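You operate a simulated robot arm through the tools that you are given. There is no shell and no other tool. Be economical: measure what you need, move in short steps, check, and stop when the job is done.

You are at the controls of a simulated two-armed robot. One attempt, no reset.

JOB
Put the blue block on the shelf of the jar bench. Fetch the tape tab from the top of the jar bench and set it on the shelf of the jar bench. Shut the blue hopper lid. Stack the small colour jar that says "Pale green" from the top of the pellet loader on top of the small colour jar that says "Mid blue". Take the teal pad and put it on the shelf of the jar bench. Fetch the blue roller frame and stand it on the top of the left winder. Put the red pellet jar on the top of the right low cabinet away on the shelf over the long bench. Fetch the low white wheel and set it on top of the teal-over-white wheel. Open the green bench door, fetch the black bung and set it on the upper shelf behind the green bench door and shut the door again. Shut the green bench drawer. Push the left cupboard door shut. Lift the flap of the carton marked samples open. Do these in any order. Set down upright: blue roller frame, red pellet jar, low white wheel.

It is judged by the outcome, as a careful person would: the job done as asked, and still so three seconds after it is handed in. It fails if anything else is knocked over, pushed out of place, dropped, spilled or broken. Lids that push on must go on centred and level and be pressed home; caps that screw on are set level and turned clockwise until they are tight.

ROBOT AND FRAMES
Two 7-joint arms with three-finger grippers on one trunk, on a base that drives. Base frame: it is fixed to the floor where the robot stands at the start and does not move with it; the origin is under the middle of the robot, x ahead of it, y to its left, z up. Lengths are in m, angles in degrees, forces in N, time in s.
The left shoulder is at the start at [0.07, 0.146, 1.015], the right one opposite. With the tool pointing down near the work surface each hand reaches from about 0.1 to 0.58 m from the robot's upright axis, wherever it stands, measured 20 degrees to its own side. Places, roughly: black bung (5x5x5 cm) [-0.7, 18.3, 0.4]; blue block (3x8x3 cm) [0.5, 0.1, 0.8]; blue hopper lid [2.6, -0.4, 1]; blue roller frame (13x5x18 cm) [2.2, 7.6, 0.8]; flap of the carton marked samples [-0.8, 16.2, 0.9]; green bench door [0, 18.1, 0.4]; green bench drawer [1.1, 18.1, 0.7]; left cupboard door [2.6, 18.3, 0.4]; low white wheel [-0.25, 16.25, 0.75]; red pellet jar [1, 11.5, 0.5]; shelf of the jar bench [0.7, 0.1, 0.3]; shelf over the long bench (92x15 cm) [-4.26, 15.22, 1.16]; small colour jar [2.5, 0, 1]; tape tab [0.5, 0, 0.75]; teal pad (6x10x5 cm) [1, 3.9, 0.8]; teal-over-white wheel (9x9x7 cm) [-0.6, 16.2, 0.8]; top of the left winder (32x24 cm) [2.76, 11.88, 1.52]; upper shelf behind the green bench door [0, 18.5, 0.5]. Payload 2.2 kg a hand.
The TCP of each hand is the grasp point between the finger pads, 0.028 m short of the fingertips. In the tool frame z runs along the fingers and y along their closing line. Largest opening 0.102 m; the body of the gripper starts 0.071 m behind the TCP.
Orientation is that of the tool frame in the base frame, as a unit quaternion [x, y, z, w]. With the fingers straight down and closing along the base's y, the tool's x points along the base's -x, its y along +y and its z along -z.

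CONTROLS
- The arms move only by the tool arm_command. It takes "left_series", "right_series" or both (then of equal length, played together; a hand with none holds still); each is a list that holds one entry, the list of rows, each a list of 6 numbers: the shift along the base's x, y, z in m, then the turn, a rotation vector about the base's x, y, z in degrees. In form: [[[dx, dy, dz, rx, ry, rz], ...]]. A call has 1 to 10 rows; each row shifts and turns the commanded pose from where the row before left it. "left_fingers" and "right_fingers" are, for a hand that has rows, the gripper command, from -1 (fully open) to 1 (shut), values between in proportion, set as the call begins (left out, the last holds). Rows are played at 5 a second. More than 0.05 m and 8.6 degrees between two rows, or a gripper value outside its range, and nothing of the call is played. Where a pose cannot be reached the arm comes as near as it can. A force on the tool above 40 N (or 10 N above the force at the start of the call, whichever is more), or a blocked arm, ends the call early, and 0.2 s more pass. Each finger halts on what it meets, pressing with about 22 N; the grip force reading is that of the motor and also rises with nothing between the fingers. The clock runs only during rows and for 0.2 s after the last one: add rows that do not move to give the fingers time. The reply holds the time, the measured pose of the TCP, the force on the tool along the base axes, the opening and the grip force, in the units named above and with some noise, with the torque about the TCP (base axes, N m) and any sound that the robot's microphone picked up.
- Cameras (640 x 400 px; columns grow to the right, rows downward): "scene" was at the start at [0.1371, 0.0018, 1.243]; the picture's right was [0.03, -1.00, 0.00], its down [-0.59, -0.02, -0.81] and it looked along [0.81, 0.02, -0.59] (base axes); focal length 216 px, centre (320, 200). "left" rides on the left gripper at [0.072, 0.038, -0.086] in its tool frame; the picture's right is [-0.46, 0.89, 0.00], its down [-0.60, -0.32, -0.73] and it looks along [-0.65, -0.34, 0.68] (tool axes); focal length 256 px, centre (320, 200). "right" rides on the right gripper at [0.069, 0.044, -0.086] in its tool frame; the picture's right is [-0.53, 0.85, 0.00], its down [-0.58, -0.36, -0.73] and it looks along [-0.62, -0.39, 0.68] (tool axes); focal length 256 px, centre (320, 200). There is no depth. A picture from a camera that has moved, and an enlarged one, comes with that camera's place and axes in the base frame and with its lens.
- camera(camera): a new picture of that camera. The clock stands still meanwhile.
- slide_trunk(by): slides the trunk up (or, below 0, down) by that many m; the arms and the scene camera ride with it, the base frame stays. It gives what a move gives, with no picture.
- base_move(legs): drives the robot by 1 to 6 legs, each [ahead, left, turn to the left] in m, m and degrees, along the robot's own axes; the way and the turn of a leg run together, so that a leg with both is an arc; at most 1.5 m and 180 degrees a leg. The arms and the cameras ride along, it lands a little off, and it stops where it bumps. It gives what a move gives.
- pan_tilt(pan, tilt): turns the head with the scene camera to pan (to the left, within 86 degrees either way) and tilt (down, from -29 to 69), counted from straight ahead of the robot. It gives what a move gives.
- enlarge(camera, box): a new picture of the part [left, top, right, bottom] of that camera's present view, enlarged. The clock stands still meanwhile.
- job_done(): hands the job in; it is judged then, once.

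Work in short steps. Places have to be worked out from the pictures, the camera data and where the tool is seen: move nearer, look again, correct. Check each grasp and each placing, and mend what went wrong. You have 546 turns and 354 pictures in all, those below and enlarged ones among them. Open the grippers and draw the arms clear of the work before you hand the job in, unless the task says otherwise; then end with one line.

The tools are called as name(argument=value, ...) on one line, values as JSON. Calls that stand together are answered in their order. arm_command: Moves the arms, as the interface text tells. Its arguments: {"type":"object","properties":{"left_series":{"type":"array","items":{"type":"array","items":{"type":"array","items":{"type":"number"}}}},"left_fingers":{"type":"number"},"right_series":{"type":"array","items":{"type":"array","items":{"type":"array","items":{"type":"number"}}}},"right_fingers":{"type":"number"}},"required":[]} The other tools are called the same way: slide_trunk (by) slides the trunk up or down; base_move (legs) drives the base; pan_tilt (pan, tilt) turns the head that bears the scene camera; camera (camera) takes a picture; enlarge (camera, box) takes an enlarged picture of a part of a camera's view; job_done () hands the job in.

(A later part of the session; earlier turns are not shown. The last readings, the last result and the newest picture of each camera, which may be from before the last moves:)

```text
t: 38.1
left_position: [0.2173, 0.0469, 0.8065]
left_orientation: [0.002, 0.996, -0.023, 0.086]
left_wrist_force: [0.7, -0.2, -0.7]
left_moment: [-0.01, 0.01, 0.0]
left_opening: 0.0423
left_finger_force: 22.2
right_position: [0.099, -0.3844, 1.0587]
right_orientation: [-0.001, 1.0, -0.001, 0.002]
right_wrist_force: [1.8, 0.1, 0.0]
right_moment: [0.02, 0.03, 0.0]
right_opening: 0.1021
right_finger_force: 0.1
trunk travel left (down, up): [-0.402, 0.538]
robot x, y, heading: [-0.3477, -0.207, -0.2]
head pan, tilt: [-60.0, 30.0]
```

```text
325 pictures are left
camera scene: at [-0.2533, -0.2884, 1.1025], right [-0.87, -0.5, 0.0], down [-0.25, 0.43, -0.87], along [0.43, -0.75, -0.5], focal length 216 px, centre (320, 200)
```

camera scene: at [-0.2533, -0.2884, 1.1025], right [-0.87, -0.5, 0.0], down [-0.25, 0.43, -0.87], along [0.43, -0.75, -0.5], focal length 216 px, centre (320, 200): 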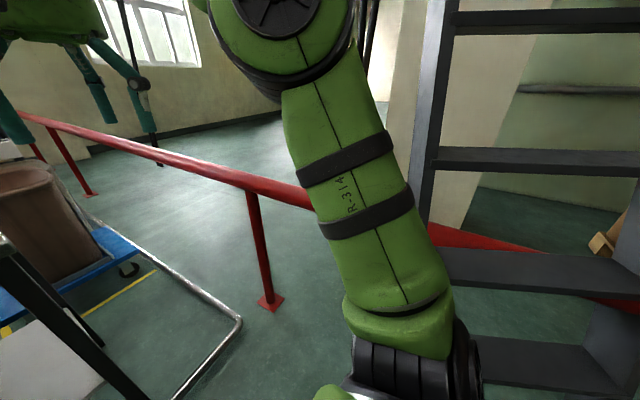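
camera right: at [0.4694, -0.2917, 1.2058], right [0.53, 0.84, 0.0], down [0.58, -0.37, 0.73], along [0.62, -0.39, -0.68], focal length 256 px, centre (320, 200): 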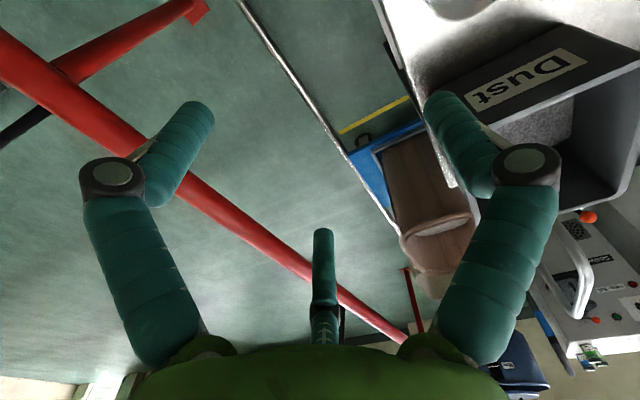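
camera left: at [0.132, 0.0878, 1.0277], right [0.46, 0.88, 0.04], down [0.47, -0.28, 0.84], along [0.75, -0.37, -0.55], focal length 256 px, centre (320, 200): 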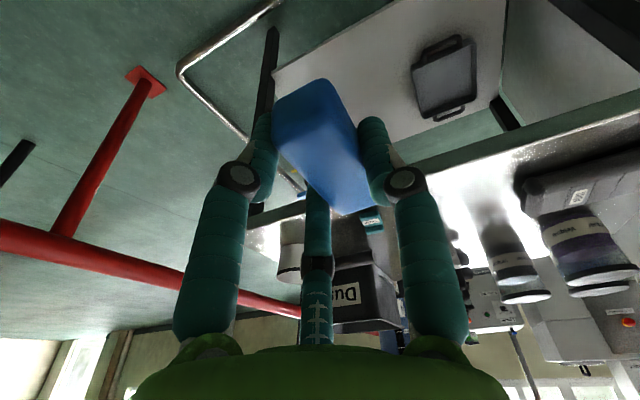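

Right elbow clear of the rail (y≈−0.55 vs −0.81). Continue lowering the trunk.

slide_trunk(by=-0.39)

pan_tilt(pan=20, tilt=20)

camera(camera="scene")

camera(camera="left")

```text
t: 41.8
left_position: [0.217, 0.0453, 0.416]
left_orientation: [0.002, 0.996, -0.022, 0.086]
left_wrist_force: [0.3, 0.2, -1.0]
left_moment: [-0.01, 0.0, 0.0]
left_opening: 0.0422
left_finger_force: 22.1
right_position: [0.0981, -0.3852, 0.6681]
right_orientation: [0.0, 1.0, -0.001, 0.002]
right_wrist_force: [-0.2, 0.4, -0.7]
right_moment: [-0.01, 0.01, -0.02]
right_opening: 0.102
right_finger_force: 0.1
trunk travel left (down, up): [-0.012, 0.928]
robot x, y, heading: [-0.349, -0.2107, -0.0]
head pan, tilt: [-60.0, 30.0]
```

```text
t: 43.4
left_position: [0.2161, 0.0465, 0.4168]
left_orientation: [0.002, 0.996, -0.022, 0.086]
left_wrist_force: [0.6, -0.1, -0.7]
left_moment: [0.02, -0.03, 0.0]
left_opening: 0.0425
left_finger_force: 21.8
right_position: [0.0989, -0.3864, 0.6685]
right_orientation: [0.0, 1.0, 0.0, 0.002]
right_wrist_force: [1.2, -0.7, 0.0]
right_moment: [-0.04, 0.02, 0.0]
right_opening: 0.1024
right_finger_force: 0.0
trunk travel left (down, up): [-0.012, 0.928]
robot x, y, heading: [-0.3463, -0.212, 0.3]
head pan, tilt: [20.0, 20.0]
```

```text
324 pictures are left
camera scene: at [-0.2109, -0.1784, 0.7286], right [0.34, -0.94, 0.0], down [-0.32, -0.12, -0.94], along [0.88, 0.32, -0.34], focal length 216 px, centre (320, 200)
```

scene: 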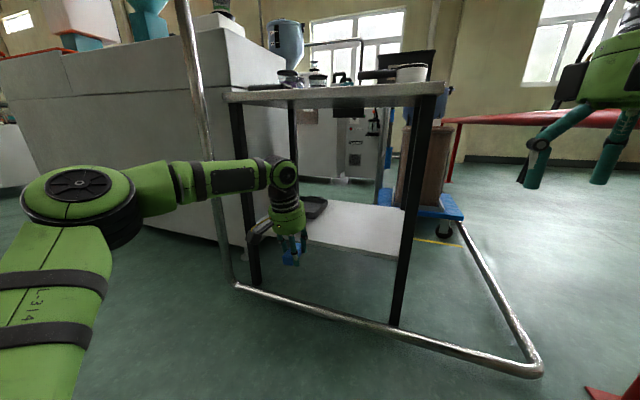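

```text
323 pictures are left
camera left: at [0.1319, 0.0875, 0.4878], right [0.46, 0.88, 0.04], down [0.47, -0.28, 0.84], along [0.75, -0.37, -0.55], focal length 256 px, centre (320, 200)
```

left: 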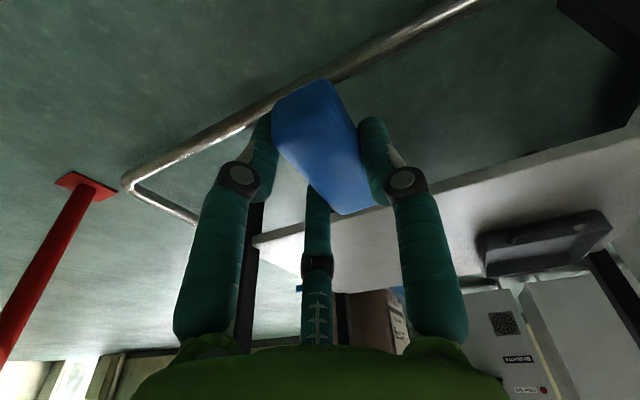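

Clear view: shelf at z≈0.31, wrist well under the bench top. Drive forward 0.31 m to bring the block over the shelf.

base_move(legs=[[0.31, 0, 0]])

camera(camera="left")

camera(camera="scene")

```text
t: 45.5
left_position: [0.5288, 0.0437, 0.4174]
left_orientation: [0.004, 0.996, -0.023, 0.087]
left_wrist_force: [-0.4, -0.3, 0.5]
left_moment: [0.03, 0.05, 0.02]
left_opening: 0.0425
left_finger_force: 21.6
right_position: [0.4093, -0.3861, 0.6695]
right_orientation: [0.001, 1.0, 0.0, 0.002]
right_wrist_force: [-0.8, 0.2, -0.3]
right_moment: [0.02, 0.0, -0.01]
right_opening: 0.1021
right_finger_force: 0.0
trunk travel left (down, up): [-0.012, 0.928]
robot x, y, heading: [-0.0334, -0.2077, -0.3]
head pan, tilt: [20.0, 20.0]
```

```text
322 pictures are left
camera left: at [0.4444, 0.085, 0.4878], right [0.47, 0.88, 0.04], down [0.47, -0.28, 0.84], along [0.75, -0.37, -0.55], focal length 256 px, centre (320, 200)
```

left: 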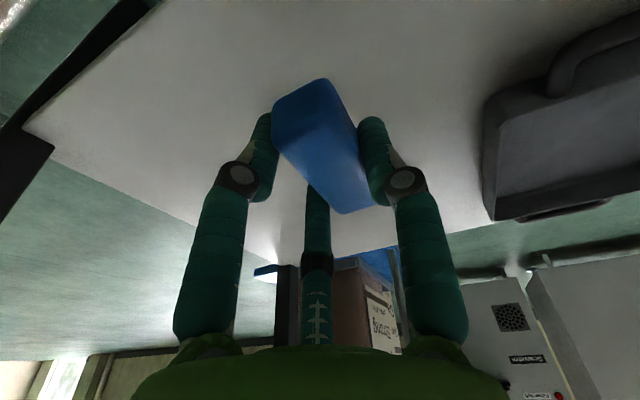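

```text
321 pictures are left
camera scene: at [0.1006, -0.1796, 0.7286], right [0.34, -0.94, 0.0], down [-0.32, -0.12, -0.94], along [0.88, 0.32, -0.34], focal length 216 px, centre (320, 200)
```

scene: 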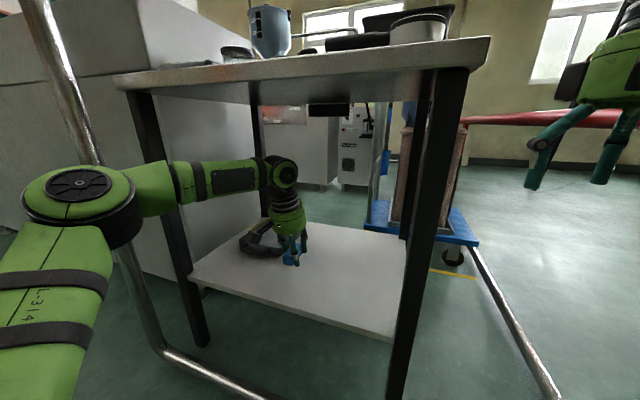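

Block is over the shelf. Lower toward it.

arm_command(left_series=[[[0, 0, -0.015, 0, 0, 0], [0, 0, -0.015, 0, 0, 0], [0, 0, -0.012, 0, 0, 0], [0, 0, -0.008, 0, 0, 0], [0, 0, 0, 0, 0, 0]]])

enlarge(camera="scene", box=[220, 180, 380, 280])

```text
t: 46.6
left_position: [0.529, 0.0435, 0.3675]
left_orientation: [0.004, 0.996, -0.022, 0.087]
left_wrist_force: [-0.8, 0.0, -0.6]
left_moment: [-0.01, 0.02, 0.0]
left_opening: 0.0423
left_finger_force: 21.8
right_position: [0.4105, -0.3873, 0.6689]
right_orientation: [0.002, 1.0, 0.0, 0.002]
right_wrist_force: [-0.1, -0.6, -0.8]
right_moment: [-0.02, 0.01, -0.04]
right_opening: 0.1018
right_finger_force: 0.2
trunk travel left (down, up): [-0.012, 0.928]
robot x, y, heading: [-0.0352, -0.2105, -0.1]
head pan, tilt: [20.0, 20.0]
```

```text
4.00 times, centred on (300, 230) of scene
camera zoom: at [0.1006, -0.1796, 0.7286], right [0.34, -0.94, 0.0], down [-0.32, -0.12, -0.94], along [0.88, 0.32, -0.34], focal length 862 px, centre (400, 80)
```

zoom: 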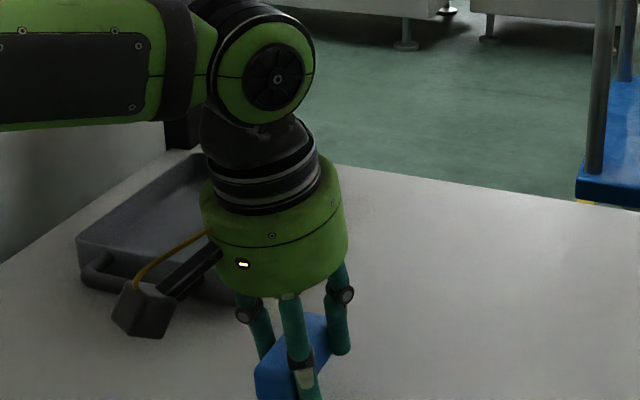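

Still free; lower further in fine rows until contact.

arm_command(left_series=[[[0, 0, -0.006, 0, 0, 0], [0, 0, -0.006, 0, 0, 0], [0, 0, -0.005, 0, 0, 0], [0, 0, 0, 0, 0, 0]]])

enlarge(camera="scene", box=[220, 200, 380, 300])

```text
t: 47.6
left_position: [0.529, 0.0426, 0.3505]
left_orientation: [0.004, 0.996, -0.023, 0.085]
left_wrist_force: [0.0, 0.8, -0.2]
left_moment: [0.04, 0.01, -0.03]
left_opening: 0.042
left_finger_force: 22.1
right_position: [0.4114, -0.3872, 0.6694]
right_orientation: [0.001, 1.0, 0.001, 0.002]
right_wrist_force: [-0.2, -0.7, -0.5]
right_moment: [-0.01, -0.02, 0.02]
right_opening: 0.1021
right_finger_force: 0.1
trunk travel left (down, up): [-0.012, 0.928]
robot x, y, heading: [-0.037, -0.2121, -0.3]
head pan, tilt: [20.0, 20.0]
```

```text
4.00 times, centred on (300, 250) of scene
camera zoom: at [0.1006, -0.1796, 0.7286], right [0.34, -0.94, 0.0], down [-0.32, -0.12, -0.94], along [0.88, 0.32, -0.34], focal length 862 px, centre (400, 0)
```

zoom: 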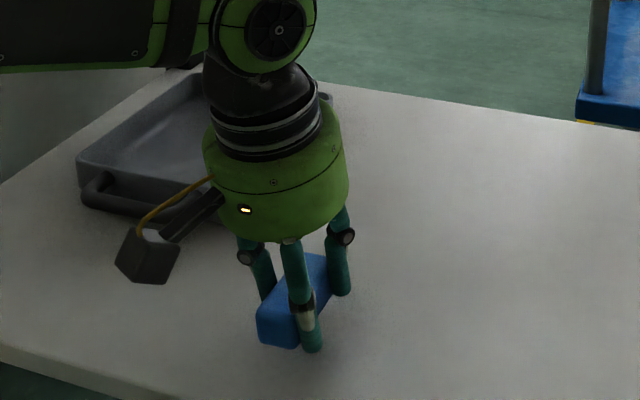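

Still no contact; a little lower.

arm_command(left_series=[[[0, 0, -0.005, 0, 0, 0], [0, 0, -0.005, 0, 0, 0], [0, 0, -0.004, 0, 0, 0], [0, 0, 0, 0, 0, 0]]])

enlarge(camera="scene", box=[220, 200, 380, 300])

```text
t: 48.6
left_position: [0.5292, 0.0436, 0.3363]
left_orientation: [0.004, 0.996, -0.023, 0.086]
left_wrist_force: [-0.2, 0.4, -0.3]
left_moment: [-0.03, -0.01, -0.01]
left_opening: 0.0423
left_finger_force: 21.9
right_position: [0.4098, -0.3872, 0.6677]
right_orientation: [0.002, 1.0, 0.0, 0.002]
right_wrist_force: [0.6, 0.0, -1.0]
right_moment: [0.0, 0.03, 0.0]
right_opening: 0.1021
right_finger_force: 0.1
trunk travel left (down, up): [-0.012, 0.928]
robot x, y, heading: [-0.0331, -0.2102, -0.4]
head pan, tilt: [20.0, 20.0]
```

```text
4.00 times, centred on (300, 250) of scene
camera zoom: at [0.1006, -0.1796, 0.7286], right [0.34, -0.94, 0.0], down [-0.32, -0.12, -0.94], along [0.88, 0.32, -0.34], focal length 862 px, centre (400, 0)
```

zoom: 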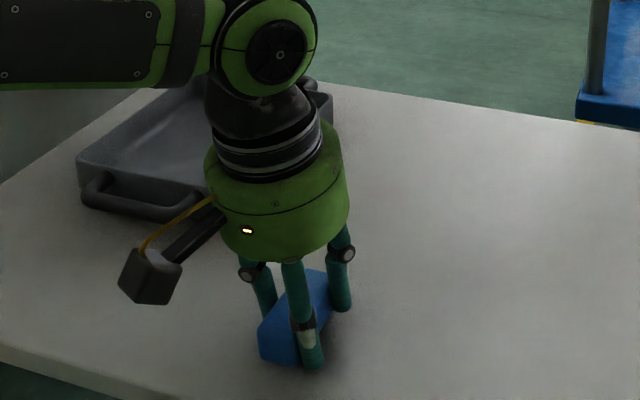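

arm_command(left_series=[[[0, 0, -0.004, 0, 0, 0], [0, 0, -0.004, 0, 0, 0], [0, 0, -0.004, 0, 0, 0], [0, 0, 0, 0, 0, 0]]])

```text
t: 49.6
left_position: [0.5284, 0.0432, 0.3316]
left_orientation: [0.003, 0.995, -0.023, 0.092]
left_wrist_force: [-7.4, 7.7, 36.5]
left_moment: [-0.24, 1.2, -0.43]
left_opening: 0.0424
left_finger_force: 22.1
right_position: [0.408, -0.3868, 0.67]
right_orientation: [0.002, 1.0, 0.001, 0.005]
right_wrist_force: [0.0, -0.4, -0.3]
right_moment: [0.04, -0.02, 0.0]
right_opening: 0.1019
right_finger_force: 0.1
trunk travel left (down, up): [-0.012, 0.928]
robot x, y, heading: [-0.0357, -0.2097, -0.3]
head pan, tilt: [20.0, 20.0]
```

Contact at z≈0.332. Ease up, open, then rise and check.

arm_command(left_series=[[[0, 0, 0.005, 0, 0, 0], [0, 0, 0, 0, 0, 0]]])

arm_command(left_series=[[[0, 0, 0, 0, 0, 0], [0, 0, 0, 0, 0, 0], [0, 0, 0, 0, 0, 0], [0, 0, 0.02, 0, 0, 0], [0, 0, 0.03, 0, 0, 0], [0, 0, 0.03, 0, 0, 0], [0, 0, 0, 0, 0, 0]]], left_fingers=-1)

camera(camera="scene")

```text
t: 50.2
left_position: [0.5296, 0.0443, 0.3318]
left_orientation: [0.004, 0.996, -0.024, 0.088]
left_wrist_force: [1.9, 4.1, 18.0]
left_moment: [-0.11, 0.39, 0.0]
left_opening: 0.0423
left_finger_force: 22.2
right_position: [0.4096, -0.388, 0.67]
right_orientation: [0.003, 1.0, 0.001, 0.003]
right_wrist_force: [0.0, 0.4, 0.1]
right_moment: [-0.01, 0.01, -0.02]
right_opening: 0.1021
right_finger_force: 0.0
trunk travel left (down, up): [-0.012, 0.928]
robot x, y, heading: [-0.0344, -0.2102, -0.2]
head pan, tilt: [20.0, 20.0]
```

```text
t: 51.9
left_position: [0.5301, 0.0431, 0.4091]
left_orientation: [0.004, 0.996, -0.022, 0.086]
left_wrist_force: [0.3, 0.8, 0.1]
left_moment: [0.02, -0.04, 0.02]
left_opening: 0.102
left_finger_force: 0.0
right_position: [0.41, -0.3877, 0.6684]
right_orientation: [0.001, 1.0, 0.0, 0.002]
right_wrist_force: [-0.5, 0.4, 0.2]
right_moment: [-0.02, -0.01, 0.02]
right_opening: 0.1021
right_finger_force: 0.1
trunk travel left (down, up): [-0.012, 0.928]
robot x, y, heading: [-0.0389, -0.2118, -0.3]
head pan, tilt: [20.0, 20.0]
```

```text
317 pictures are left
camera scene: at [0.1005, -0.1797, 0.7286], right [0.34, -0.94, 0.0], down [-0.32, -0.12, -0.94], along [0.88, 0.32, -0.34], focal length 216 px, centre (320, 200)
```

scene: 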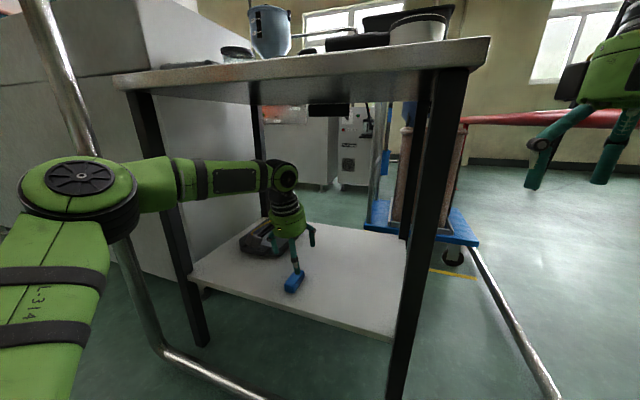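

Block sits on the shelf. Now back out, raise the trunk, and go for the tape tab with the same hand orientation.

base_move(legs=[[-0.33, 0, 0]])

slide_trunk(by=0.4)

slide_trunk(by=0.14)

base_move(legs=[[0.24, 0, 0]])

pan_tilt(pan=15, tilt=50)

camera(camera="left")

camera(camera="scene")

```text
t: 54.0
left_position: [0.2035, 0.0446, 0.4085]
left_orientation: [0.005, 0.996, -0.022, 0.086]
left_wrist_force: [0.0, 0.7, 0.7]
left_moment: [0.0, 0.01, -0.01]
left_opening: 0.102
left_finger_force: 0.0
right_position: [0.0851, -0.3851, 0.668]
right_orientation: [0.002, 1.0, 0.0, 0.002]
right_wrist_force: [-0.1, -0.1, 0.4]
right_moment: [0.0, 0.01, 0.0]
right_opening: 0.1021
right_finger_force: 0.1
trunk travel left (down, up): [-0.012, 0.928]
robot x, y, heading: [-0.3647, -0.2033, -0.2]
head pan, tilt: [20.0, 20.0]
```

```text
t: 57.9
left_position: [0.2029, 0.0445, 0.8077]
left_orientation: [0.005, 0.996, -0.023, 0.086]
left_wrist_force: [0.3, -0.5, -0.3]
left_moment: [-0.01, 0.0, -0.03]
left_opening: 0.1017
left_finger_force: 0.0
right_position: [0.0841, -0.3858, 1.069]
right_orientation: [0.003, 1.0, 0.0, 0.002]
right_wrist_force: [-1.3, 0.2, -0.3]
right_moment: [0.01, 0.0, -0.04]
right_opening: 0.1018
right_finger_force: 0.0
trunk travel left (down, up): [-0.412, 0.528]
robot x, y, heading: [-0.3607, -0.2071, -0.5]
head pan, tilt: [20.0, 20.0]
```

```text
t: 59.5
left_position: [0.2032, 0.0445, 0.9491]
left_orientation: [0.004, 0.996, -0.023, 0.086]
left_wrist_force: [0.4, -0.5, 0.2]
left_moment: [0.05, 0.01, 0.0]
left_opening: 0.1018
left_finger_force: 0.0
right_position: [0.0835, -0.3865, 1.2077]
right_orientation: [0.002, 1.0, 0.001, 0.002]
right_wrist_force: [-0.3, -0.3, 0.2]
right_moment: [0.01, -0.01, -0.01]
right_opening: 0.1022
right_finger_force: 0.0
trunk travel left (down, up): [-0.552, 0.388]
robot x, y, heading: [-0.3635, -0.2087, -0.2]
head pan, tilt: [20.0, 20.0]
```

```text
t: 61.3
left_position: [0.4412, 0.0447, 0.9502]
left_orientation: [0.003, 0.996, -0.023, 0.087]
left_wrist_force: [0.1, 0.6, -0.2]
left_moment: [-0.01, 0.01, 0.0]
left_opening: 0.1022
left_finger_force: 0.1
right_position: [0.3231, -0.3863, 1.209]
right_orientation: [0.002, 1.0, 0.0, 0.003]
right_wrist_force: [-0.4, 0.2, -0.2]
right_moment: [0.08, -0.03, -0.01]
right_opening: 0.1021
right_finger_force: 0.1
trunk travel left (down, up): [-0.552, 0.388]
robot x, y, heading: [-0.1264, -0.2076, -0.3]
head pan, tilt: [20.0, 20.0]
```

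```text
t: 62.2
left_position: [0.4422, 0.0453, 0.9495]
left_orientation: [0.002, 0.996, -0.022, 0.085]
left_wrist_force: [0.2, -0.3, 0.2]
left_moment: [-0.01, 0.0, 0.0]
left_opening: 0.1021
left_finger_force: 0.1
right_position: [0.3229, -0.3851, 1.209]
right_orientation: [0.002, 1.0, -0.001, 0.002]
right_wrist_force: [0.1, 0.1, 0.2]
right_moment: [-0.03, -0.02, -0.02]
right_opening: 0.1018
right_finger_force: 0.1
trunk travel left (down, up): [-0.552, 0.388]
robot x, y, heading: [-0.1199, -0.2101, -0.2]
head pan, tilt: [15.0, 50.0]
```

```text
316 pictures are left
camera left: at [0.3562, 0.0863, 1.0199], right [0.47, 0.88, 0.04], down [0.47, -0.28, 0.84], along [0.75, -0.37, -0.54], focal length 256 px, centre (320, 200)
```

left: 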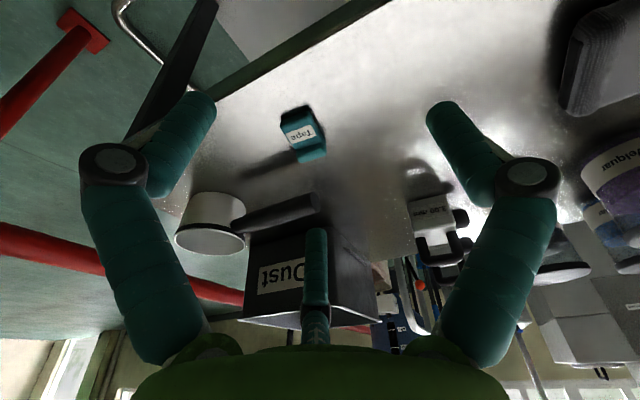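

```text
315 pictures are left
camera scene: at [-0.0004, -0.1908, 1.2231], right [0.26, -0.97, 0.0], down [-0.74, -0.2, -0.64], along [0.62, 0.16, -0.77], focal length 216 px, centre (320, 200)
```

scene: 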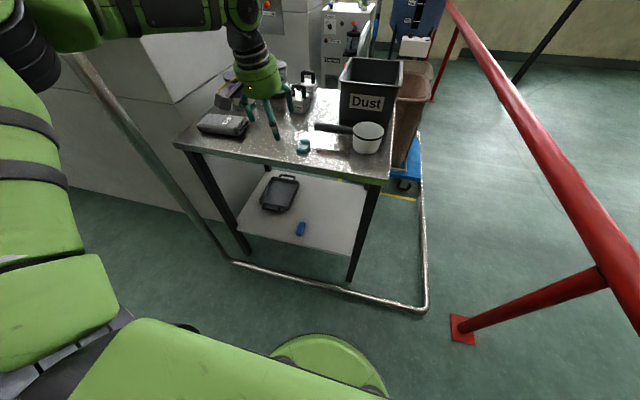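

Tab is at about (0.52, −0.005). I drive forward 8 cm, level the tool to vertical and shift over it.

base_move(legs=[[0.08, 0, 0]])

arm_command(left_series=[[[0, -0.025, -0.02, 0, 5, 0], [0, -0.025, -0.02, 0, 5, 0], [0, 0, -0.02, 0, 0, 0], [0, 0, 0, 0, 0, 0], [0, 0, 0, 0, 0, 0]]])

camera(camera="left")

enlarge(camera="scene", box=[220, 80, 420, 205])

```text
t: 63.3
left_position: [0.52, 0.044, 0.9494]
left_orientation: [0.003, 0.996, -0.022, 0.087]
left_wrist_force: [-1.0, 0.1, 0.1]
left_moment: [0.0, 0.0, -0.03]
left_opening: 0.1021
left_finger_force: 0.0
right_position: [0.4026, -0.3858, 1.21]
right_orientation: [0.001, 1.0, 0.0, 0.002]
right_wrist_force: [-0.1, 0.1, 0.1]
right_moment: [0.0, 0.03, 0.02]
right_opening: 0.1019
right_finger_force: 0.1
trunk travel left (down, up): [-0.552, 0.388]
robot x, y, heading: [-0.0461, -0.2136, -0.3]
head pan, tilt: [15.0, 50.0]
```

```text
t: 64.5
left_position: [0.5164, -0.0041, 0.8899]
left_orientation: [0.002, 1.0, -0.023, -0.001]
left_wrist_force: [0.1, 0.0, 0.6]
left_moment: [0.0, -0.05, -0.01]
left_opening: 0.1021
left_finger_force: 0.1
left hand out of reach, approached as far as the arm can: row 2
right_position: [0.4018, -0.3855, 1.2091]
right_orientation: [0.001, 1.0, 0.0, 0.002]
right_wrist_force: [0.1, 0.1, -0.6]
right_moment: [-0.01, -0.01, -0.03]
right_opening: 0.1021
right_finger_force: 0.1
trunk travel left (down, up): [-0.552, 0.388]
robot x, y, heading: [-0.0469, -0.2087, -0.5]
head pan, tilt: [15.0, 50.0]
```

```text
314 pictures are left
camera left: at [0.4457, 0.0382, 0.9736], right [0.47, 0.88, -0.04], down [0.6, -0.28, 0.74], along [0.65, -0.37, -0.67], focal length 256 px, centre (320, 200)
```

left: 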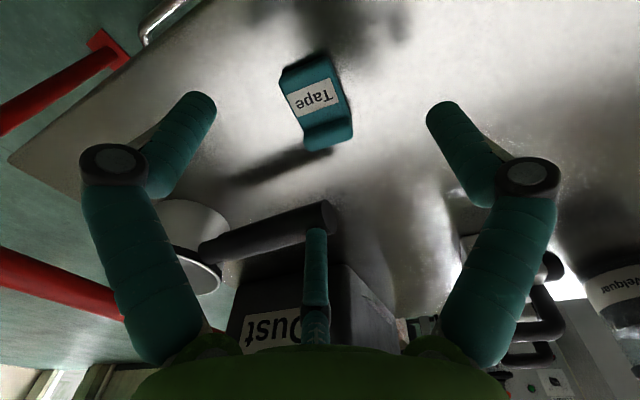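

```text
3.20 times, centred on (320, 142) of scene
camera zoom: at [0.079, -0.1909, 1.223], right [0.26, -0.97, 0.0], down [-0.74, -0.2, -0.64], along [0.62, 0.16, -0.77], focal length 690 px, centre (320, 384)
```

zoom: 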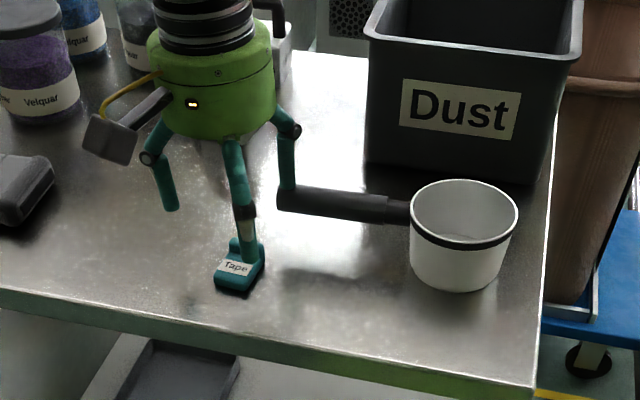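

Tab center ≈(0.517, −0.008). Shift slightly and descend to z≈0.836.

arm_command(left_series=[[[0, -0.008, -0.018, 0, 0, 0], [0, 0, -0.018, 0, 0, 0], [0, 0, -0.017, 0, 0, 0], [0, 0, 0, 0, 0, 0]]])

enlarge(camera="left", box=[160, 20, 480, 220])

```text
t: 65.5
left_position: [0.5062, -0.0076, 0.8369]
left_orientation: [0.001, 1.0, -0.023, 0.0]
left_wrist_force: [-2.3, -1.0, 3.6]
left_moment: [0.16, 0.05, 0.22]
left_opening: 0.1029
left_finger_force: 0.0
left hand out of reach, approached as far as the arm can: row 1, 3
right_position: [0.4002, -0.3871, 1.2089]
right_orientation: [0.0, 1.0, 0.0, 0.003]
right_wrist_force: [0.2, 0.0, 0.1]
right_moment: [0.01, -0.04, -0.01]
right_opening: 0.1022
right_finger_force: 0.0
trunk travel left (down, up): [-0.552, 0.388]
robot x, y, heading: [-0.045, -0.2086, -0.3]
head pan, tilt: [15.0, 50.0]
```

```text
2.00 times, centred on (320, 120) of left
camera zoom: at [0.4356, 0.0349, 0.9207], right [0.47, 0.88, -0.04], down [0.6, -0.28, 0.74], along [0.65, -0.37, -0.67], focal length 512 px, centre (320, 360)
```

zoom: 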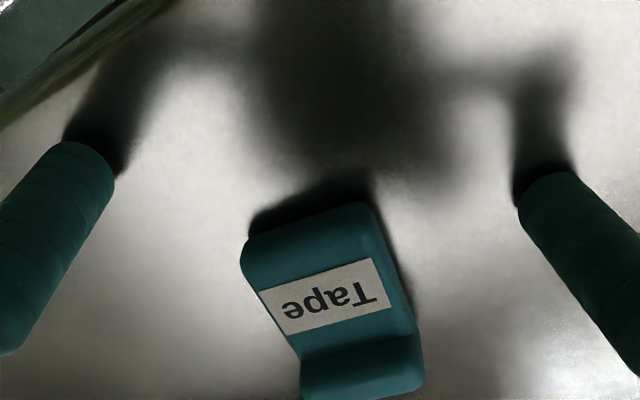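

The hand drifted to x=0.506 and tips just touch. Raise 3 mm and nudge forward 1.2 cm by the arm.

arm_command(left_series=[[[0, 0, 0.004, 0, 0, 0], [0.008, 0, 0, 0, 0, 0], [0.008, 0, 0, 0, 0, 0], [0, 0, 0, 0, 0, 0]]])

```text
t: 66.5
left_position: [0.5144, 0.0002, 0.8451]
left_orientation: [0.002, 1.0, -0.024, 0.0]
left_wrist_force: [0.5, -0.2, 0.1]
left_moment: [-0.03, -0.03, 0.01]
left_opening: 0.1021
left_finger_force: 0.0
left hand out of reach, approached as far as the arm can: row 2, 3
right_position: [0.4008, -0.3865, 1.2097]
right_orientation: [0.001, 1.0, -0.001, 0.002]
right_wrist_force: [-0.3, -0.2, 0.8]
right_moment: [0.0, 0.03, 0.02]
right_opening: 0.1021
right_finger_force: 0.1
trunk travel left (down, up): [-0.552, 0.388]
robot x, y, heading: [-0.0461, -0.2129, -0.4]
head pan, tilt: [15.0, 50.0]
```

It's at the outer reach limit (0.6 m). Drive the base 5 cm closer while holding the hand higher, then re-place the hand.

arm_command(left_series=[[[-0.015, 0, 0.03, 0, 0, 0], [-0.015, -0.005, 0.0, 0, 0, 0], [-0.02, -0.005, 0, 0, 0, 0], [0, 0, 0, 0, 0, 0]]])

base_move(legs=[[0.05, 0, 0]])

arm_command(left_series=[[[0.0, -0.001, 0, 0, 0, 0], [0, 0, 0, 0, 0, 0]]])

```text
t: 67.5
left_position: [0.4638, -0.0104, 0.8743]
left_orientation: [0.001, 1.0, -0.024, -0.001]
left_wrist_force: [-0.2, 0.1, -0.3]
left_moment: [0.0, 0.02, 0.04]
left_opening: 0.1024
left_finger_force: 0.0
right_position: [0.4018, -0.3856, 1.2093]
right_orientation: [0.001, 1.0, -0.001, 0.002]
right_wrist_force: [0.2, -0.6, -0.3]
right_moment: [0.0, 0.07, -0.01]
right_opening: 0.102
right_finger_force: 0.1
trunk travel left (down, up): [-0.552, 0.388]
robot x, y, heading: [-0.0465, -0.2113, -0.1]
head pan, tilt: [15.0, 50.0]
```

```text
t: 68.4
left_position: [0.5116, -0.0103, 0.8743]
left_orientation: [0.001, 1.0, -0.023, 0.0]
left_wrist_force: [0.3, 0.2, 0.4]
left_moment: [-0.01, -0.01, 0.01]
left_opening: 0.102
left_finger_force: 0.0
right_position: [0.4491, -0.3863, 1.2095]
right_orientation: [0.001, 1.0, 0.0, 0.003]
right_wrist_force: [0.2, -0.8, 0.2]
right_moment: [-0.03, -0.01, -0.01]
right_opening: 0.1019
right_finger_force: 0.2
trunk travel left (down, up): [-0.552, 0.388]
robot x, y, heading: [0.0049, -0.21, -0.3]
head pan, tilt: [15.0, 50.0]
```

```text
t: 69.0
left_position: [0.5146, -0.0108, 0.8735]
left_orientation: [0.001, 1.0, -0.023, -0.001]
left_wrist_force: [0.0, 0.0, -0.1]
left_moment: [-0.01, 0.02, 0.02]
left_opening: 0.102
left_finger_force: 0.1
right_position: [0.4515, -0.3854, 1.2088]
right_orientation: [0.001, 1.0, 0.001, 0.002]
right_wrist_force: [0.3, -0.7, -0.8]
right_moment: [0.02, 0.05, 0.0]
right_opening: 0.1017
right_finger_force: 0.0
trunk travel left (down, up): [-0.552, 0.388]
robot x, y, heading: [0.0022, -0.2083, -0.3]
head pan, tilt: [15.0, 50.0]
```

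Position (0.5146, −0.011) is right. Yaw −6° to match the tab, descend to ≈0.839, close and lift.

arm_command(left_series=[[[0.002, -0.001, -0.012, 0, 0, -6], [0, 0, -0.012, 0, 0, 0], [0, 0, -0.01, 0, 0, 0], [0, 0, 0, 0, 0, 0]]])

arm_command(left_series=[[[0, 0, 0, 0, 0, 0], [0, 0, 0, 0, 0, 0], [0, 0, 0, 0, 0, 0], [0, 0, 0, 0, 0, 0]]], left_fingers=1)

camera(camera="left")

```text
t: 70.0
left_position: [0.5151, -0.012, 0.8395]
left_orientation: [0.053, 0.998, -0.023, 0.0]
left_wrist_force: [0.0, 0.2, 0.1]
left_moment: [0.02, -0.03, 0.0]
left_opening: 0.1018
left_finger_force: 0.0
right_position: [0.4494, -0.3868, 1.2096]
right_orientation: [0.0, 1.0, 0.002, 0.003]
right_wrist_force: [0.0, 0.4, 0.7]
right_moment: [-0.01, 0.0, 0.01]
right_opening: 0.1021
right_finger_force: 0.0
trunk travel left (down, up): [-0.552, 0.388]
robot x, y, heading: [0.0046, -0.2136, -0.2]
head pan, tilt: [15.0, 50.0]
```

```text
t: 70.7
left_position: [0.5178, -0.0106, 0.8489]
left_orientation: [0.051, 0.998, -0.023, 0.007]
left_wrist_force: [-3.9, 4.3, 16.3]
left_moment: [0.68, 0.13, 0.14]
left_opening: 0.0353
left_finger_force: 21.6
right_position: [0.4504, -0.387, 1.2095]
right_orientation: [0.0, 1.0, 0.002, 0.002]
right_wrist_force: [0.6, -0.2, -0.5]
right_moment: [0.1, 0.04, 0.0]
right_opening: 0.1019
right_finger_force: 0.1
trunk travel left (down, up): [-0.552, 0.388]
robot x, y, heading: [0.0031, -0.2104, -0.2]
head pan, tilt: [15.0, 50.0]
stopped in row 3 (left hand): the force on the tool passed its limit at 67 N (the readings are from after the stop); the commanded pose is now the measured one
```

```text
311 pictures are left
camera left: at [0.4494, 0.0368, 0.9319], right [0.55, 0.83, -0.03], down [0.56, -0.34, 0.75], along [0.62, -0.43, -0.66], focal length 256 px, centre (320, 200)
```

left: 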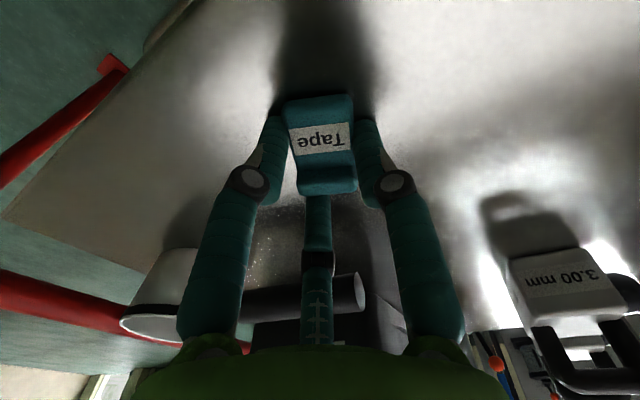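

The tab is gripped (tips swing ~1 cm lower as they close — noted for later). Lift it.

arm_command(left_series=[[[0, 0, 0.003, 0, 0, 0], [0, 0, 0, 0, 0, 0], [0, 0, 0.03, 0, 0, 0], [0, 0, 0.04, 0, 0, 0], [0, 0, 0.04, 0, 0, 0], [0, 0, 0, 0, 0, 0]]], left_fingers=1)

camera(camera="left")

```text
t: 72.0
left_position: [0.5184, -0.0105, 0.9601]
left_orientation: [0.051, 0.998, -0.023, 0.005]
left_wrist_force: [-0.3, 0.1, 0.2]
left_moment: [0.03, 0.01, -0.01]
left_opening: 0.0339
left_finger_force: 22.3
right_position: [0.4518, -0.3853, 1.2083]
right_orientation: [0.001, 1.0, 0.002, 0.003]
right_wrist_force: [0.1, -0.3, 0.7]
right_moment: [-0.02, 0.01, 0.01]
right_opening: 0.1019
right_finger_force: 0.1
trunk travel left (down, up): [-0.552, 0.388]
robot x, y, heading: [0.0027, -0.2104, -0.6]
head pan, tilt: [15.0, 50.0]
```

```text
310 pictures are left
camera left: at [0.4494, 0.038, 1.0431], right [0.55, 0.83, -0.03], down [0.56, -0.34, 0.75], along [0.61, -0.44, -0.66], focal length 256 px, centre (320, 200)
```

left: 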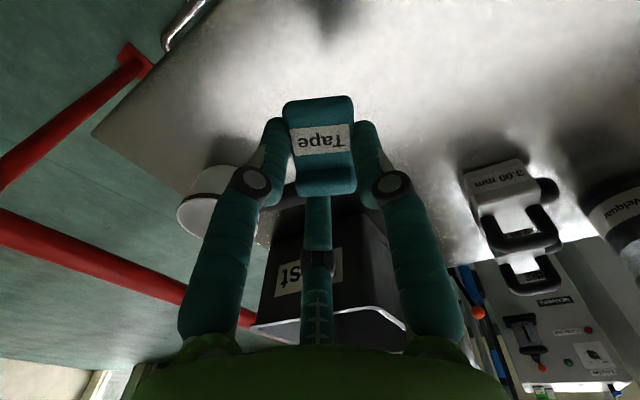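

Tab held. Back out, lower trunk, shift the hand 8 cm right of the block and drive in.

base_move(legs=[[-0.36, 0, 0]])

slide_trunk(by=-0.4)

slide_trunk(by=-0.145)

arm_command(left_series=[[[-0.01, -0.025, 0, 0, 0, 0], [0, -0.025, 0, 0, 0, 0], [0, -0.025, 0, 0, 0, 0], [0, 0, 0, 0, 0, 0]]])

base_move(legs=[[0.37, 0, 0]])

pan_tilt(pan=20, tilt=25)

camera(camera="scene")

```text
t: 74.3
left_position: [0.1604, -0.0094, 0.9592]
left_orientation: [0.05, 0.998, -0.023, 0.006]
left_wrist_force: [-0.8, 0.6, -0.7]
left_moment: [-0.01, -0.04, 0.01]
left_opening: 0.0333
left_finger_force: 22.2
right_position: [0.097, -0.3831, 1.2097]
right_orientation: [0.0, 1.0, 0.001, 0.002]
right_wrist_force: [-0.1, 1.3, 1.3]
right_moment: [-0.01, 0.0, -0.02]
right_opening: 0.1017
right_finger_force: 0.0
trunk travel left (down, up): [-0.552, 0.388]
robot x, y, heading: [-0.3516, -0.2081, 0.1]
head pan, tilt: [15.0, 50.0]
```

```text
t: 78.2
left_position: [0.1614, -0.009, 0.5586]
left_orientation: [0.051, 0.998, -0.023, 0.006]
left_wrist_force: [-0.8, 0.5, 0.6]
left_moment: [-0.01, -0.02, 0.0]
left_opening: 0.0332
left_finger_force: 21.5
right_position: [0.0945, -0.3839, 0.8084]
right_orientation: [-0.001, 1.0, 0.001, 0.001]
right_wrist_force: [-0.3, -0.2, 0.3]
right_moment: [0.0, -0.01, -0.04]
right_opening: 0.102
right_finger_force: 0.1
trunk travel left (down, up): [-0.152, 0.788]
robot x, y, heading: [-0.3511, -0.2075, 0.1]
head pan, tilt: [15.0, 50.0]
```

```text
t: 79.9
left_position: [0.161, -0.0089, 0.4153]
left_orientation: [0.051, 0.998, -0.023, 0.005]
left_wrist_force: [0.0, 0.3, 0.1]
left_moment: [0.01, -0.01, -0.02]
left_opening: 0.0332
left_finger_force: 22.3
right_position: [0.0962, -0.383, 0.6649]
right_orientation: [-0.001, 1.0, 0.0, 0.002]
right_wrist_force: [0.4, 0.0, 0.1]
right_moment: [0.0, 0.0, 0.0]
right_opening: 0.1022
right_finger_force: 0.0
trunk travel left (down, up): [-0.007, 0.933]
robot x, y, heading: [-0.3511, -0.2119, -0.1]
head pan, tilt: [15.0, 50.0]
```

```text
t: 80.9
left_position: [0.1429, -0.0754, 0.4118]
left_orientation: [0.05, 0.998, -0.023, 0.006]
left_wrist_force: [-0.4, 0.8, -0.3]
left_moment: [0.02, 0.01, -0.01]
left_opening: 0.033
left_finger_force: 22.0
left hand out of reach, approached as far as the arm can: row 3
right_position: [0.096, -0.3823, 0.6644]
right_orientation: [-0.001, 1.0, 0.001, 0.002]
right_wrist_force: [-0.1, -0.5, -0.5]
right_moment: [0.04, 0.0, 0.0]
right_opening: 0.1019
right_finger_force: 0.1
trunk travel left (down, up): [-0.007, 0.933]
robot x, y, heading: [-0.359, -0.208, 0.1]
head pan, tilt: [15.0, 50.0]
```

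```text
t: 83.2
left_position: [0.5133, -0.0752, 0.4124]
left_orientation: [0.05, 0.998, -0.024, 0.007]
left_wrist_force: [-0.9, 0.5, 0.2]
left_moment: [-0.01, 0.01, 0.03]
left_opening: 0.0328
left_finger_force: 22.1
right_position: [0.4656, -0.3833, 0.6647]
right_orientation: [-0.001, 1.0, 0.001, 0.003]
right_wrist_force: [-0.1, 1.1, 0.8]
right_moment: [-0.02, 0.0, -0.03]
right_opening: 0.1022
right_finger_force: 0.0
trunk travel left (down, up): [-0.007, 0.933]
robot x, y, heading: [0.0179, -0.2107, -0.1]
head pan, tilt: [15.0, 50.0]
```

```text
t: 84.1
left_position: [0.5143, -0.075, 0.412]
left_orientation: [0.051, 0.998, -0.024, 0.007]
left_wrist_force: [0.0, 0.5, -0.2]
left_moment: [-0.01, -0.01, 0.02]
left_opening: 0.0327
left_finger_force: 21.7
right_position: [0.4654, -0.3837, 0.6644]
right_orientation: [-0.001, 1.0, 0.0, 0.002]
right_wrist_force: [-0.3, -0.3, -0.3]
right_moment: [-0.04, -0.01, -0.03]
right_opening: 0.1018
right_finger_force: 0.1
trunk travel left (down, up): [-0.007, 0.933]
robot x, y, heading: [0.0175, -0.2108, -0.3]
head pan, tilt: [20.0, 25.0]
```

```text
309 pictures are left
camera scene: at [0.1542, -0.1783, 0.7154], right [0.34, -0.94, 0.0], down [-0.4, -0.14, -0.91], along [0.85, 0.31, -0.42], focal length 216 px, centre (320, 200)
```

scene: 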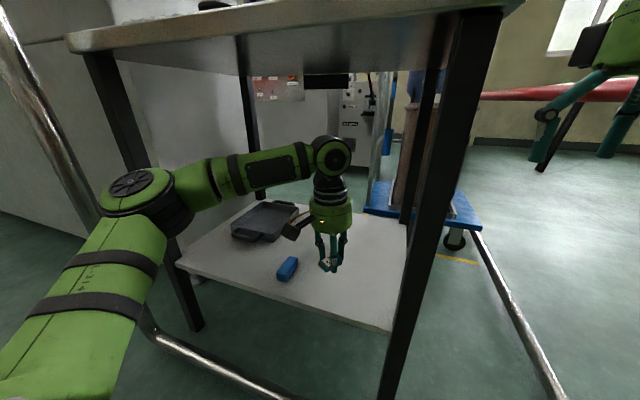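

Tab over the shelf, right of the block. Lower in rows until contact.

arm_command(left_series=[[[0, 0, -0.02, 0, 0, 0], [0, 0, -0.02, 0, 0, 0], [0, 0, -0.015, 0, 0, 0], [0, 0, -0.005, 0, 0, 0], [0, 0, -0.005, 0, 0, 0], [0, 0, 0, 0, 0, 0]]])

enlarge(camera="scene", box=[240, 200, 400, 300])

```text
t: 85.5
left_position: [0.5126, -0.0749, 0.3463]
left_orientation: [0.051, 0.998, -0.023, 0.007]
left_wrist_force: [-0.4, -0.1, 0.1]
left_moment: [0.04, 0.01, 0.01]
left_opening: 0.0331
left_finger_force: 22.3
right_position: [0.4649, -0.3838, 0.6642]
right_orientation: [-0.001, 1.0, 0.001, 0.003]
right_wrist_force: [0.3, -0.8, -0.8]
right_moment: [-0.01, -0.02, 0.0]
right_opening: 0.102
right_finger_force: 0.1
trunk travel left (down, up): [-0.007, 0.933]
robot x, y, heading: [0.0164, -0.2091, -0.2]
head pan, tilt: [20.0, 25.0]
```

```text
4.00 times, centred on (320, 250) of scene
camera zoom: at [0.1542, -0.1782, 0.7155], right [0.34, -0.94, 0.0], down [-0.4, -0.14, -0.91], along [0.85, 0.31, -0.42], focal length 862 px, centre (320, 0)
```

zoom: 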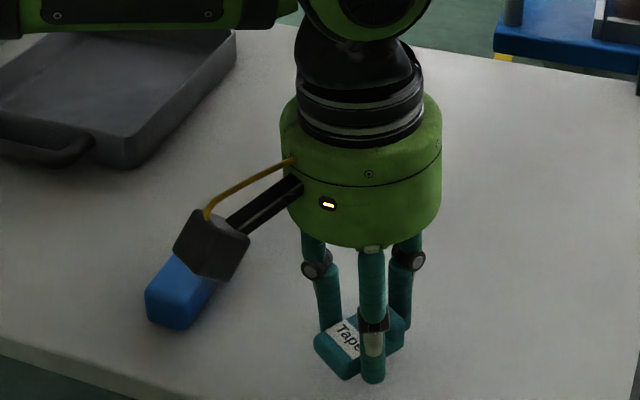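

arm_command(left_series=[[[0, 0, -0.004, 0, 0, 0], [0, 0, -0.004, 0, 0, 0], [0, 0, 0, 0, 0, 0]]])

arm_command(left_series=[[[0, 0, -0.004, 0, 0, 0], [0, 0, -0.003, 0, 0, 0], [0, 0, 0, 0, 0, 0]]])

```text
t: 86.3
left_position: [0.514, -0.0748, 0.3378]
left_orientation: [0.051, 0.998, -0.024, 0.006]
left_wrist_force: [0.2, 0.3, 0.0]
left_moment: [0.01, 0.04, 0.0]
left_opening: 0.0329
left_finger_force: 22.0
right_position: [0.4654, -0.3835, 0.6634]
right_orientation: [0.0, 1.0, 0.001, 0.003]
right_wrist_force: [1.0, 0.4, 1.1]
right_moment: [0.0, -0.02, 0.04]
right_opening: 0.1023
right_finger_force: 0.1
trunk travel left (down, up): [-0.007, 0.933]
robot x, y, heading: [0.0143, -0.2083, -0.0]
head pan, tilt: [20.0, 25.0]
```

```text
t: 87.1
left_position: [0.5133, -0.0767, 0.3323]
left_orientation: [0.051, 0.998, -0.024, 0.007]
left_wrist_force: [0.6, -0.1, 0.3]
left_moment: [-0.03, 0.01, 0.01]
left_opening: 0.0331
left_finger_force: 21.7
right_position: [0.4657, -0.383, 0.6639]
right_orientation: [0.0, 1.0, 0.001, 0.003]
right_wrist_force: [0.3, 0.0, 0.1]
right_moment: [0.01, 0.01, 0.02]
right_opening: 0.102
right_finger_force: 0.1
trunk travel left (down, up): [-0.007, 0.933]
robot x, y, heading: [0.0184, -0.2092, 0.3]
head pan, tilt: [20.0, 25.0]
```

arm_command(left_series=[[[0, 0, -0.004, 0, 0, 0], [0, 0, -0.004, 0, 0, 0], [0, 0, 0, 0, 0, 0]]])

enlarge(camera="scene", box=[240, 200, 400, 300])

```text
t: 87.9
left_position: [0.5135, -0.0754, 0.3297]
left_orientation: [0.052, 0.998, -0.024, 0.011]
left_wrist_force: [-4.6, 3.9, 27.7]
left_moment: [0.93, 0.08, -0.06]
left_opening: 0.0336
left_finger_force: 22.1
right_position: [0.4637, -0.3836, 0.666]
right_orientation: [0.0, 1.0, 0.001, 0.005]
right_wrist_force: [0.1, -0.3, 0.4]
right_moment: [0.01, -0.01, 0.0]
right_opening: 0.1022
right_finger_force: 0.0
trunk travel left (down, up): [-0.007, 0.933]
robot x, y, heading: [0.0195, -0.2124, 0.2]
head pan, tilt: [20.0, 25.0]
```

```text
4.00 times, centred on (320, 250) of scene
camera zoom: at [0.152, -0.1788, 0.7164], right [0.34, -0.94, 0.0], down [-0.39, -0.14, -0.91], along [0.85, 0.31, -0.42], focal length 862 px, centre (320, 0)
```

zoom: 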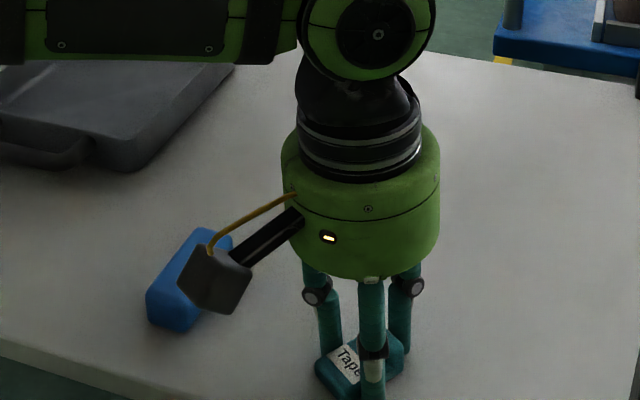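

Contact. Ease up 5 mm, open and rise, then check.

arm_command(left_series=[[[0, 0, 0.005, 0, 0, 0], [0, 0, 0, 0, 0, 0]]])

arm_command(left_series=[[[0, 0, 0, 0, 0, 0], [0, 0, 0, 0, 0, 0], [0, 0, 0, 0, 0, 0], [0, 0, 0.02, 0, 0, 0], [0, 0, 0.03, 0, 0, 0], [0, 0, 0.03, 0, 0, 0], [0, 0, 0, 0, 0, 0]]], left_fingers=-1)

base_move(legs=[[-0.4, 0, 0]])

camera(camera="scene")

```text
t: 88.5
left_position: [0.5134, -0.074, 0.3288]
left_orientation: [0.05, 0.998, -0.023, 0.007]
left_wrist_force: [3.5, 0.0, 10.4]
left_moment: [0.31, -0.13, -0.11]
left_opening: 0.0329
left_finger_force: 22.0
right_position: [0.4662, -0.3838, 0.665]
right_orientation: [-0.001, 1.0, 0.001, 0.002]
right_wrist_force: [-0.6, 0.0, -0.4]
right_moment: [-0.02, 0.01, 0.01]
right_opening: 0.1019
right_finger_force: 0.1
trunk travel left (down, up): [-0.007, 0.933]
robot x, y, heading: [0.0175, -0.2083, 0.0]
head pan, tilt: [20.0, 25.0]
```

```text
t: 90.1
left_position: [0.5134, -0.0764, 0.4106]
left_orientation: [0.051, 0.998, -0.024, 0.006]
left_wrist_force: [0.3, 0.0, 0.0]
left_moment: [0.01, 0.02, -0.01]
left_opening: 0.1021
left_finger_force: 0.0
right_position: [0.4659, -0.3823, 0.6637]
right_orientation: [-0.001, 1.0, 0.001, 0.003]
right_wrist_force: [-0.7, -0.7, 0.5]
right_moment: [0.0, -0.01, -0.02]
right_opening: 0.1019
right_finger_force: 0.0
trunk travel left (down, up): [-0.007, 0.933]
robot x, y, heading: [0.0201, -0.21, -0.1]
head pan, tilt: [20.0, 25.0]
```

```text
t: 92.7
left_position: [0.1078, -0.0769, 0.4079]
left_orientation: [0.051, 0.998, -0.024, 0.007]
left_wrist_force: [0.5, 1.5, 0.4]
left_moment: [-0.03, 0.02, -0.04]
left_opening: 0.1018
left_finger_force: 0.1
right_position: [0.0601, -0.3832, 0.6639]
right_orientation: [0.001, 1.0, 0.0, 0.001]
right_wrist_force: [-0.3, -0.6, 0.5]
right_moment: [-0.01, -0.01, -0.02]
right_opening: 0.1019
right_finger_force: 0.0
trunk travel left (down, up): [-0.007, 0.933]
robot x, y, heading: [-0.3878, -0.2071, -0.2]
head pan, tilt: [20.0, 25.0]
```

```text
306 pictures are left
camera scene: at [-0.2509, -0.1784, 0.7155], right [0.34, -0.94, 0.0], down [-0.4, -0.14, -0.91], along [0.85, 0.31, -0.42], focal length 216 px, centre (320, 200)
```

scene: 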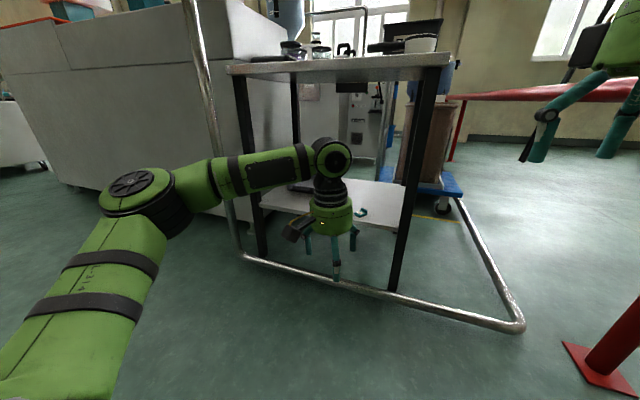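

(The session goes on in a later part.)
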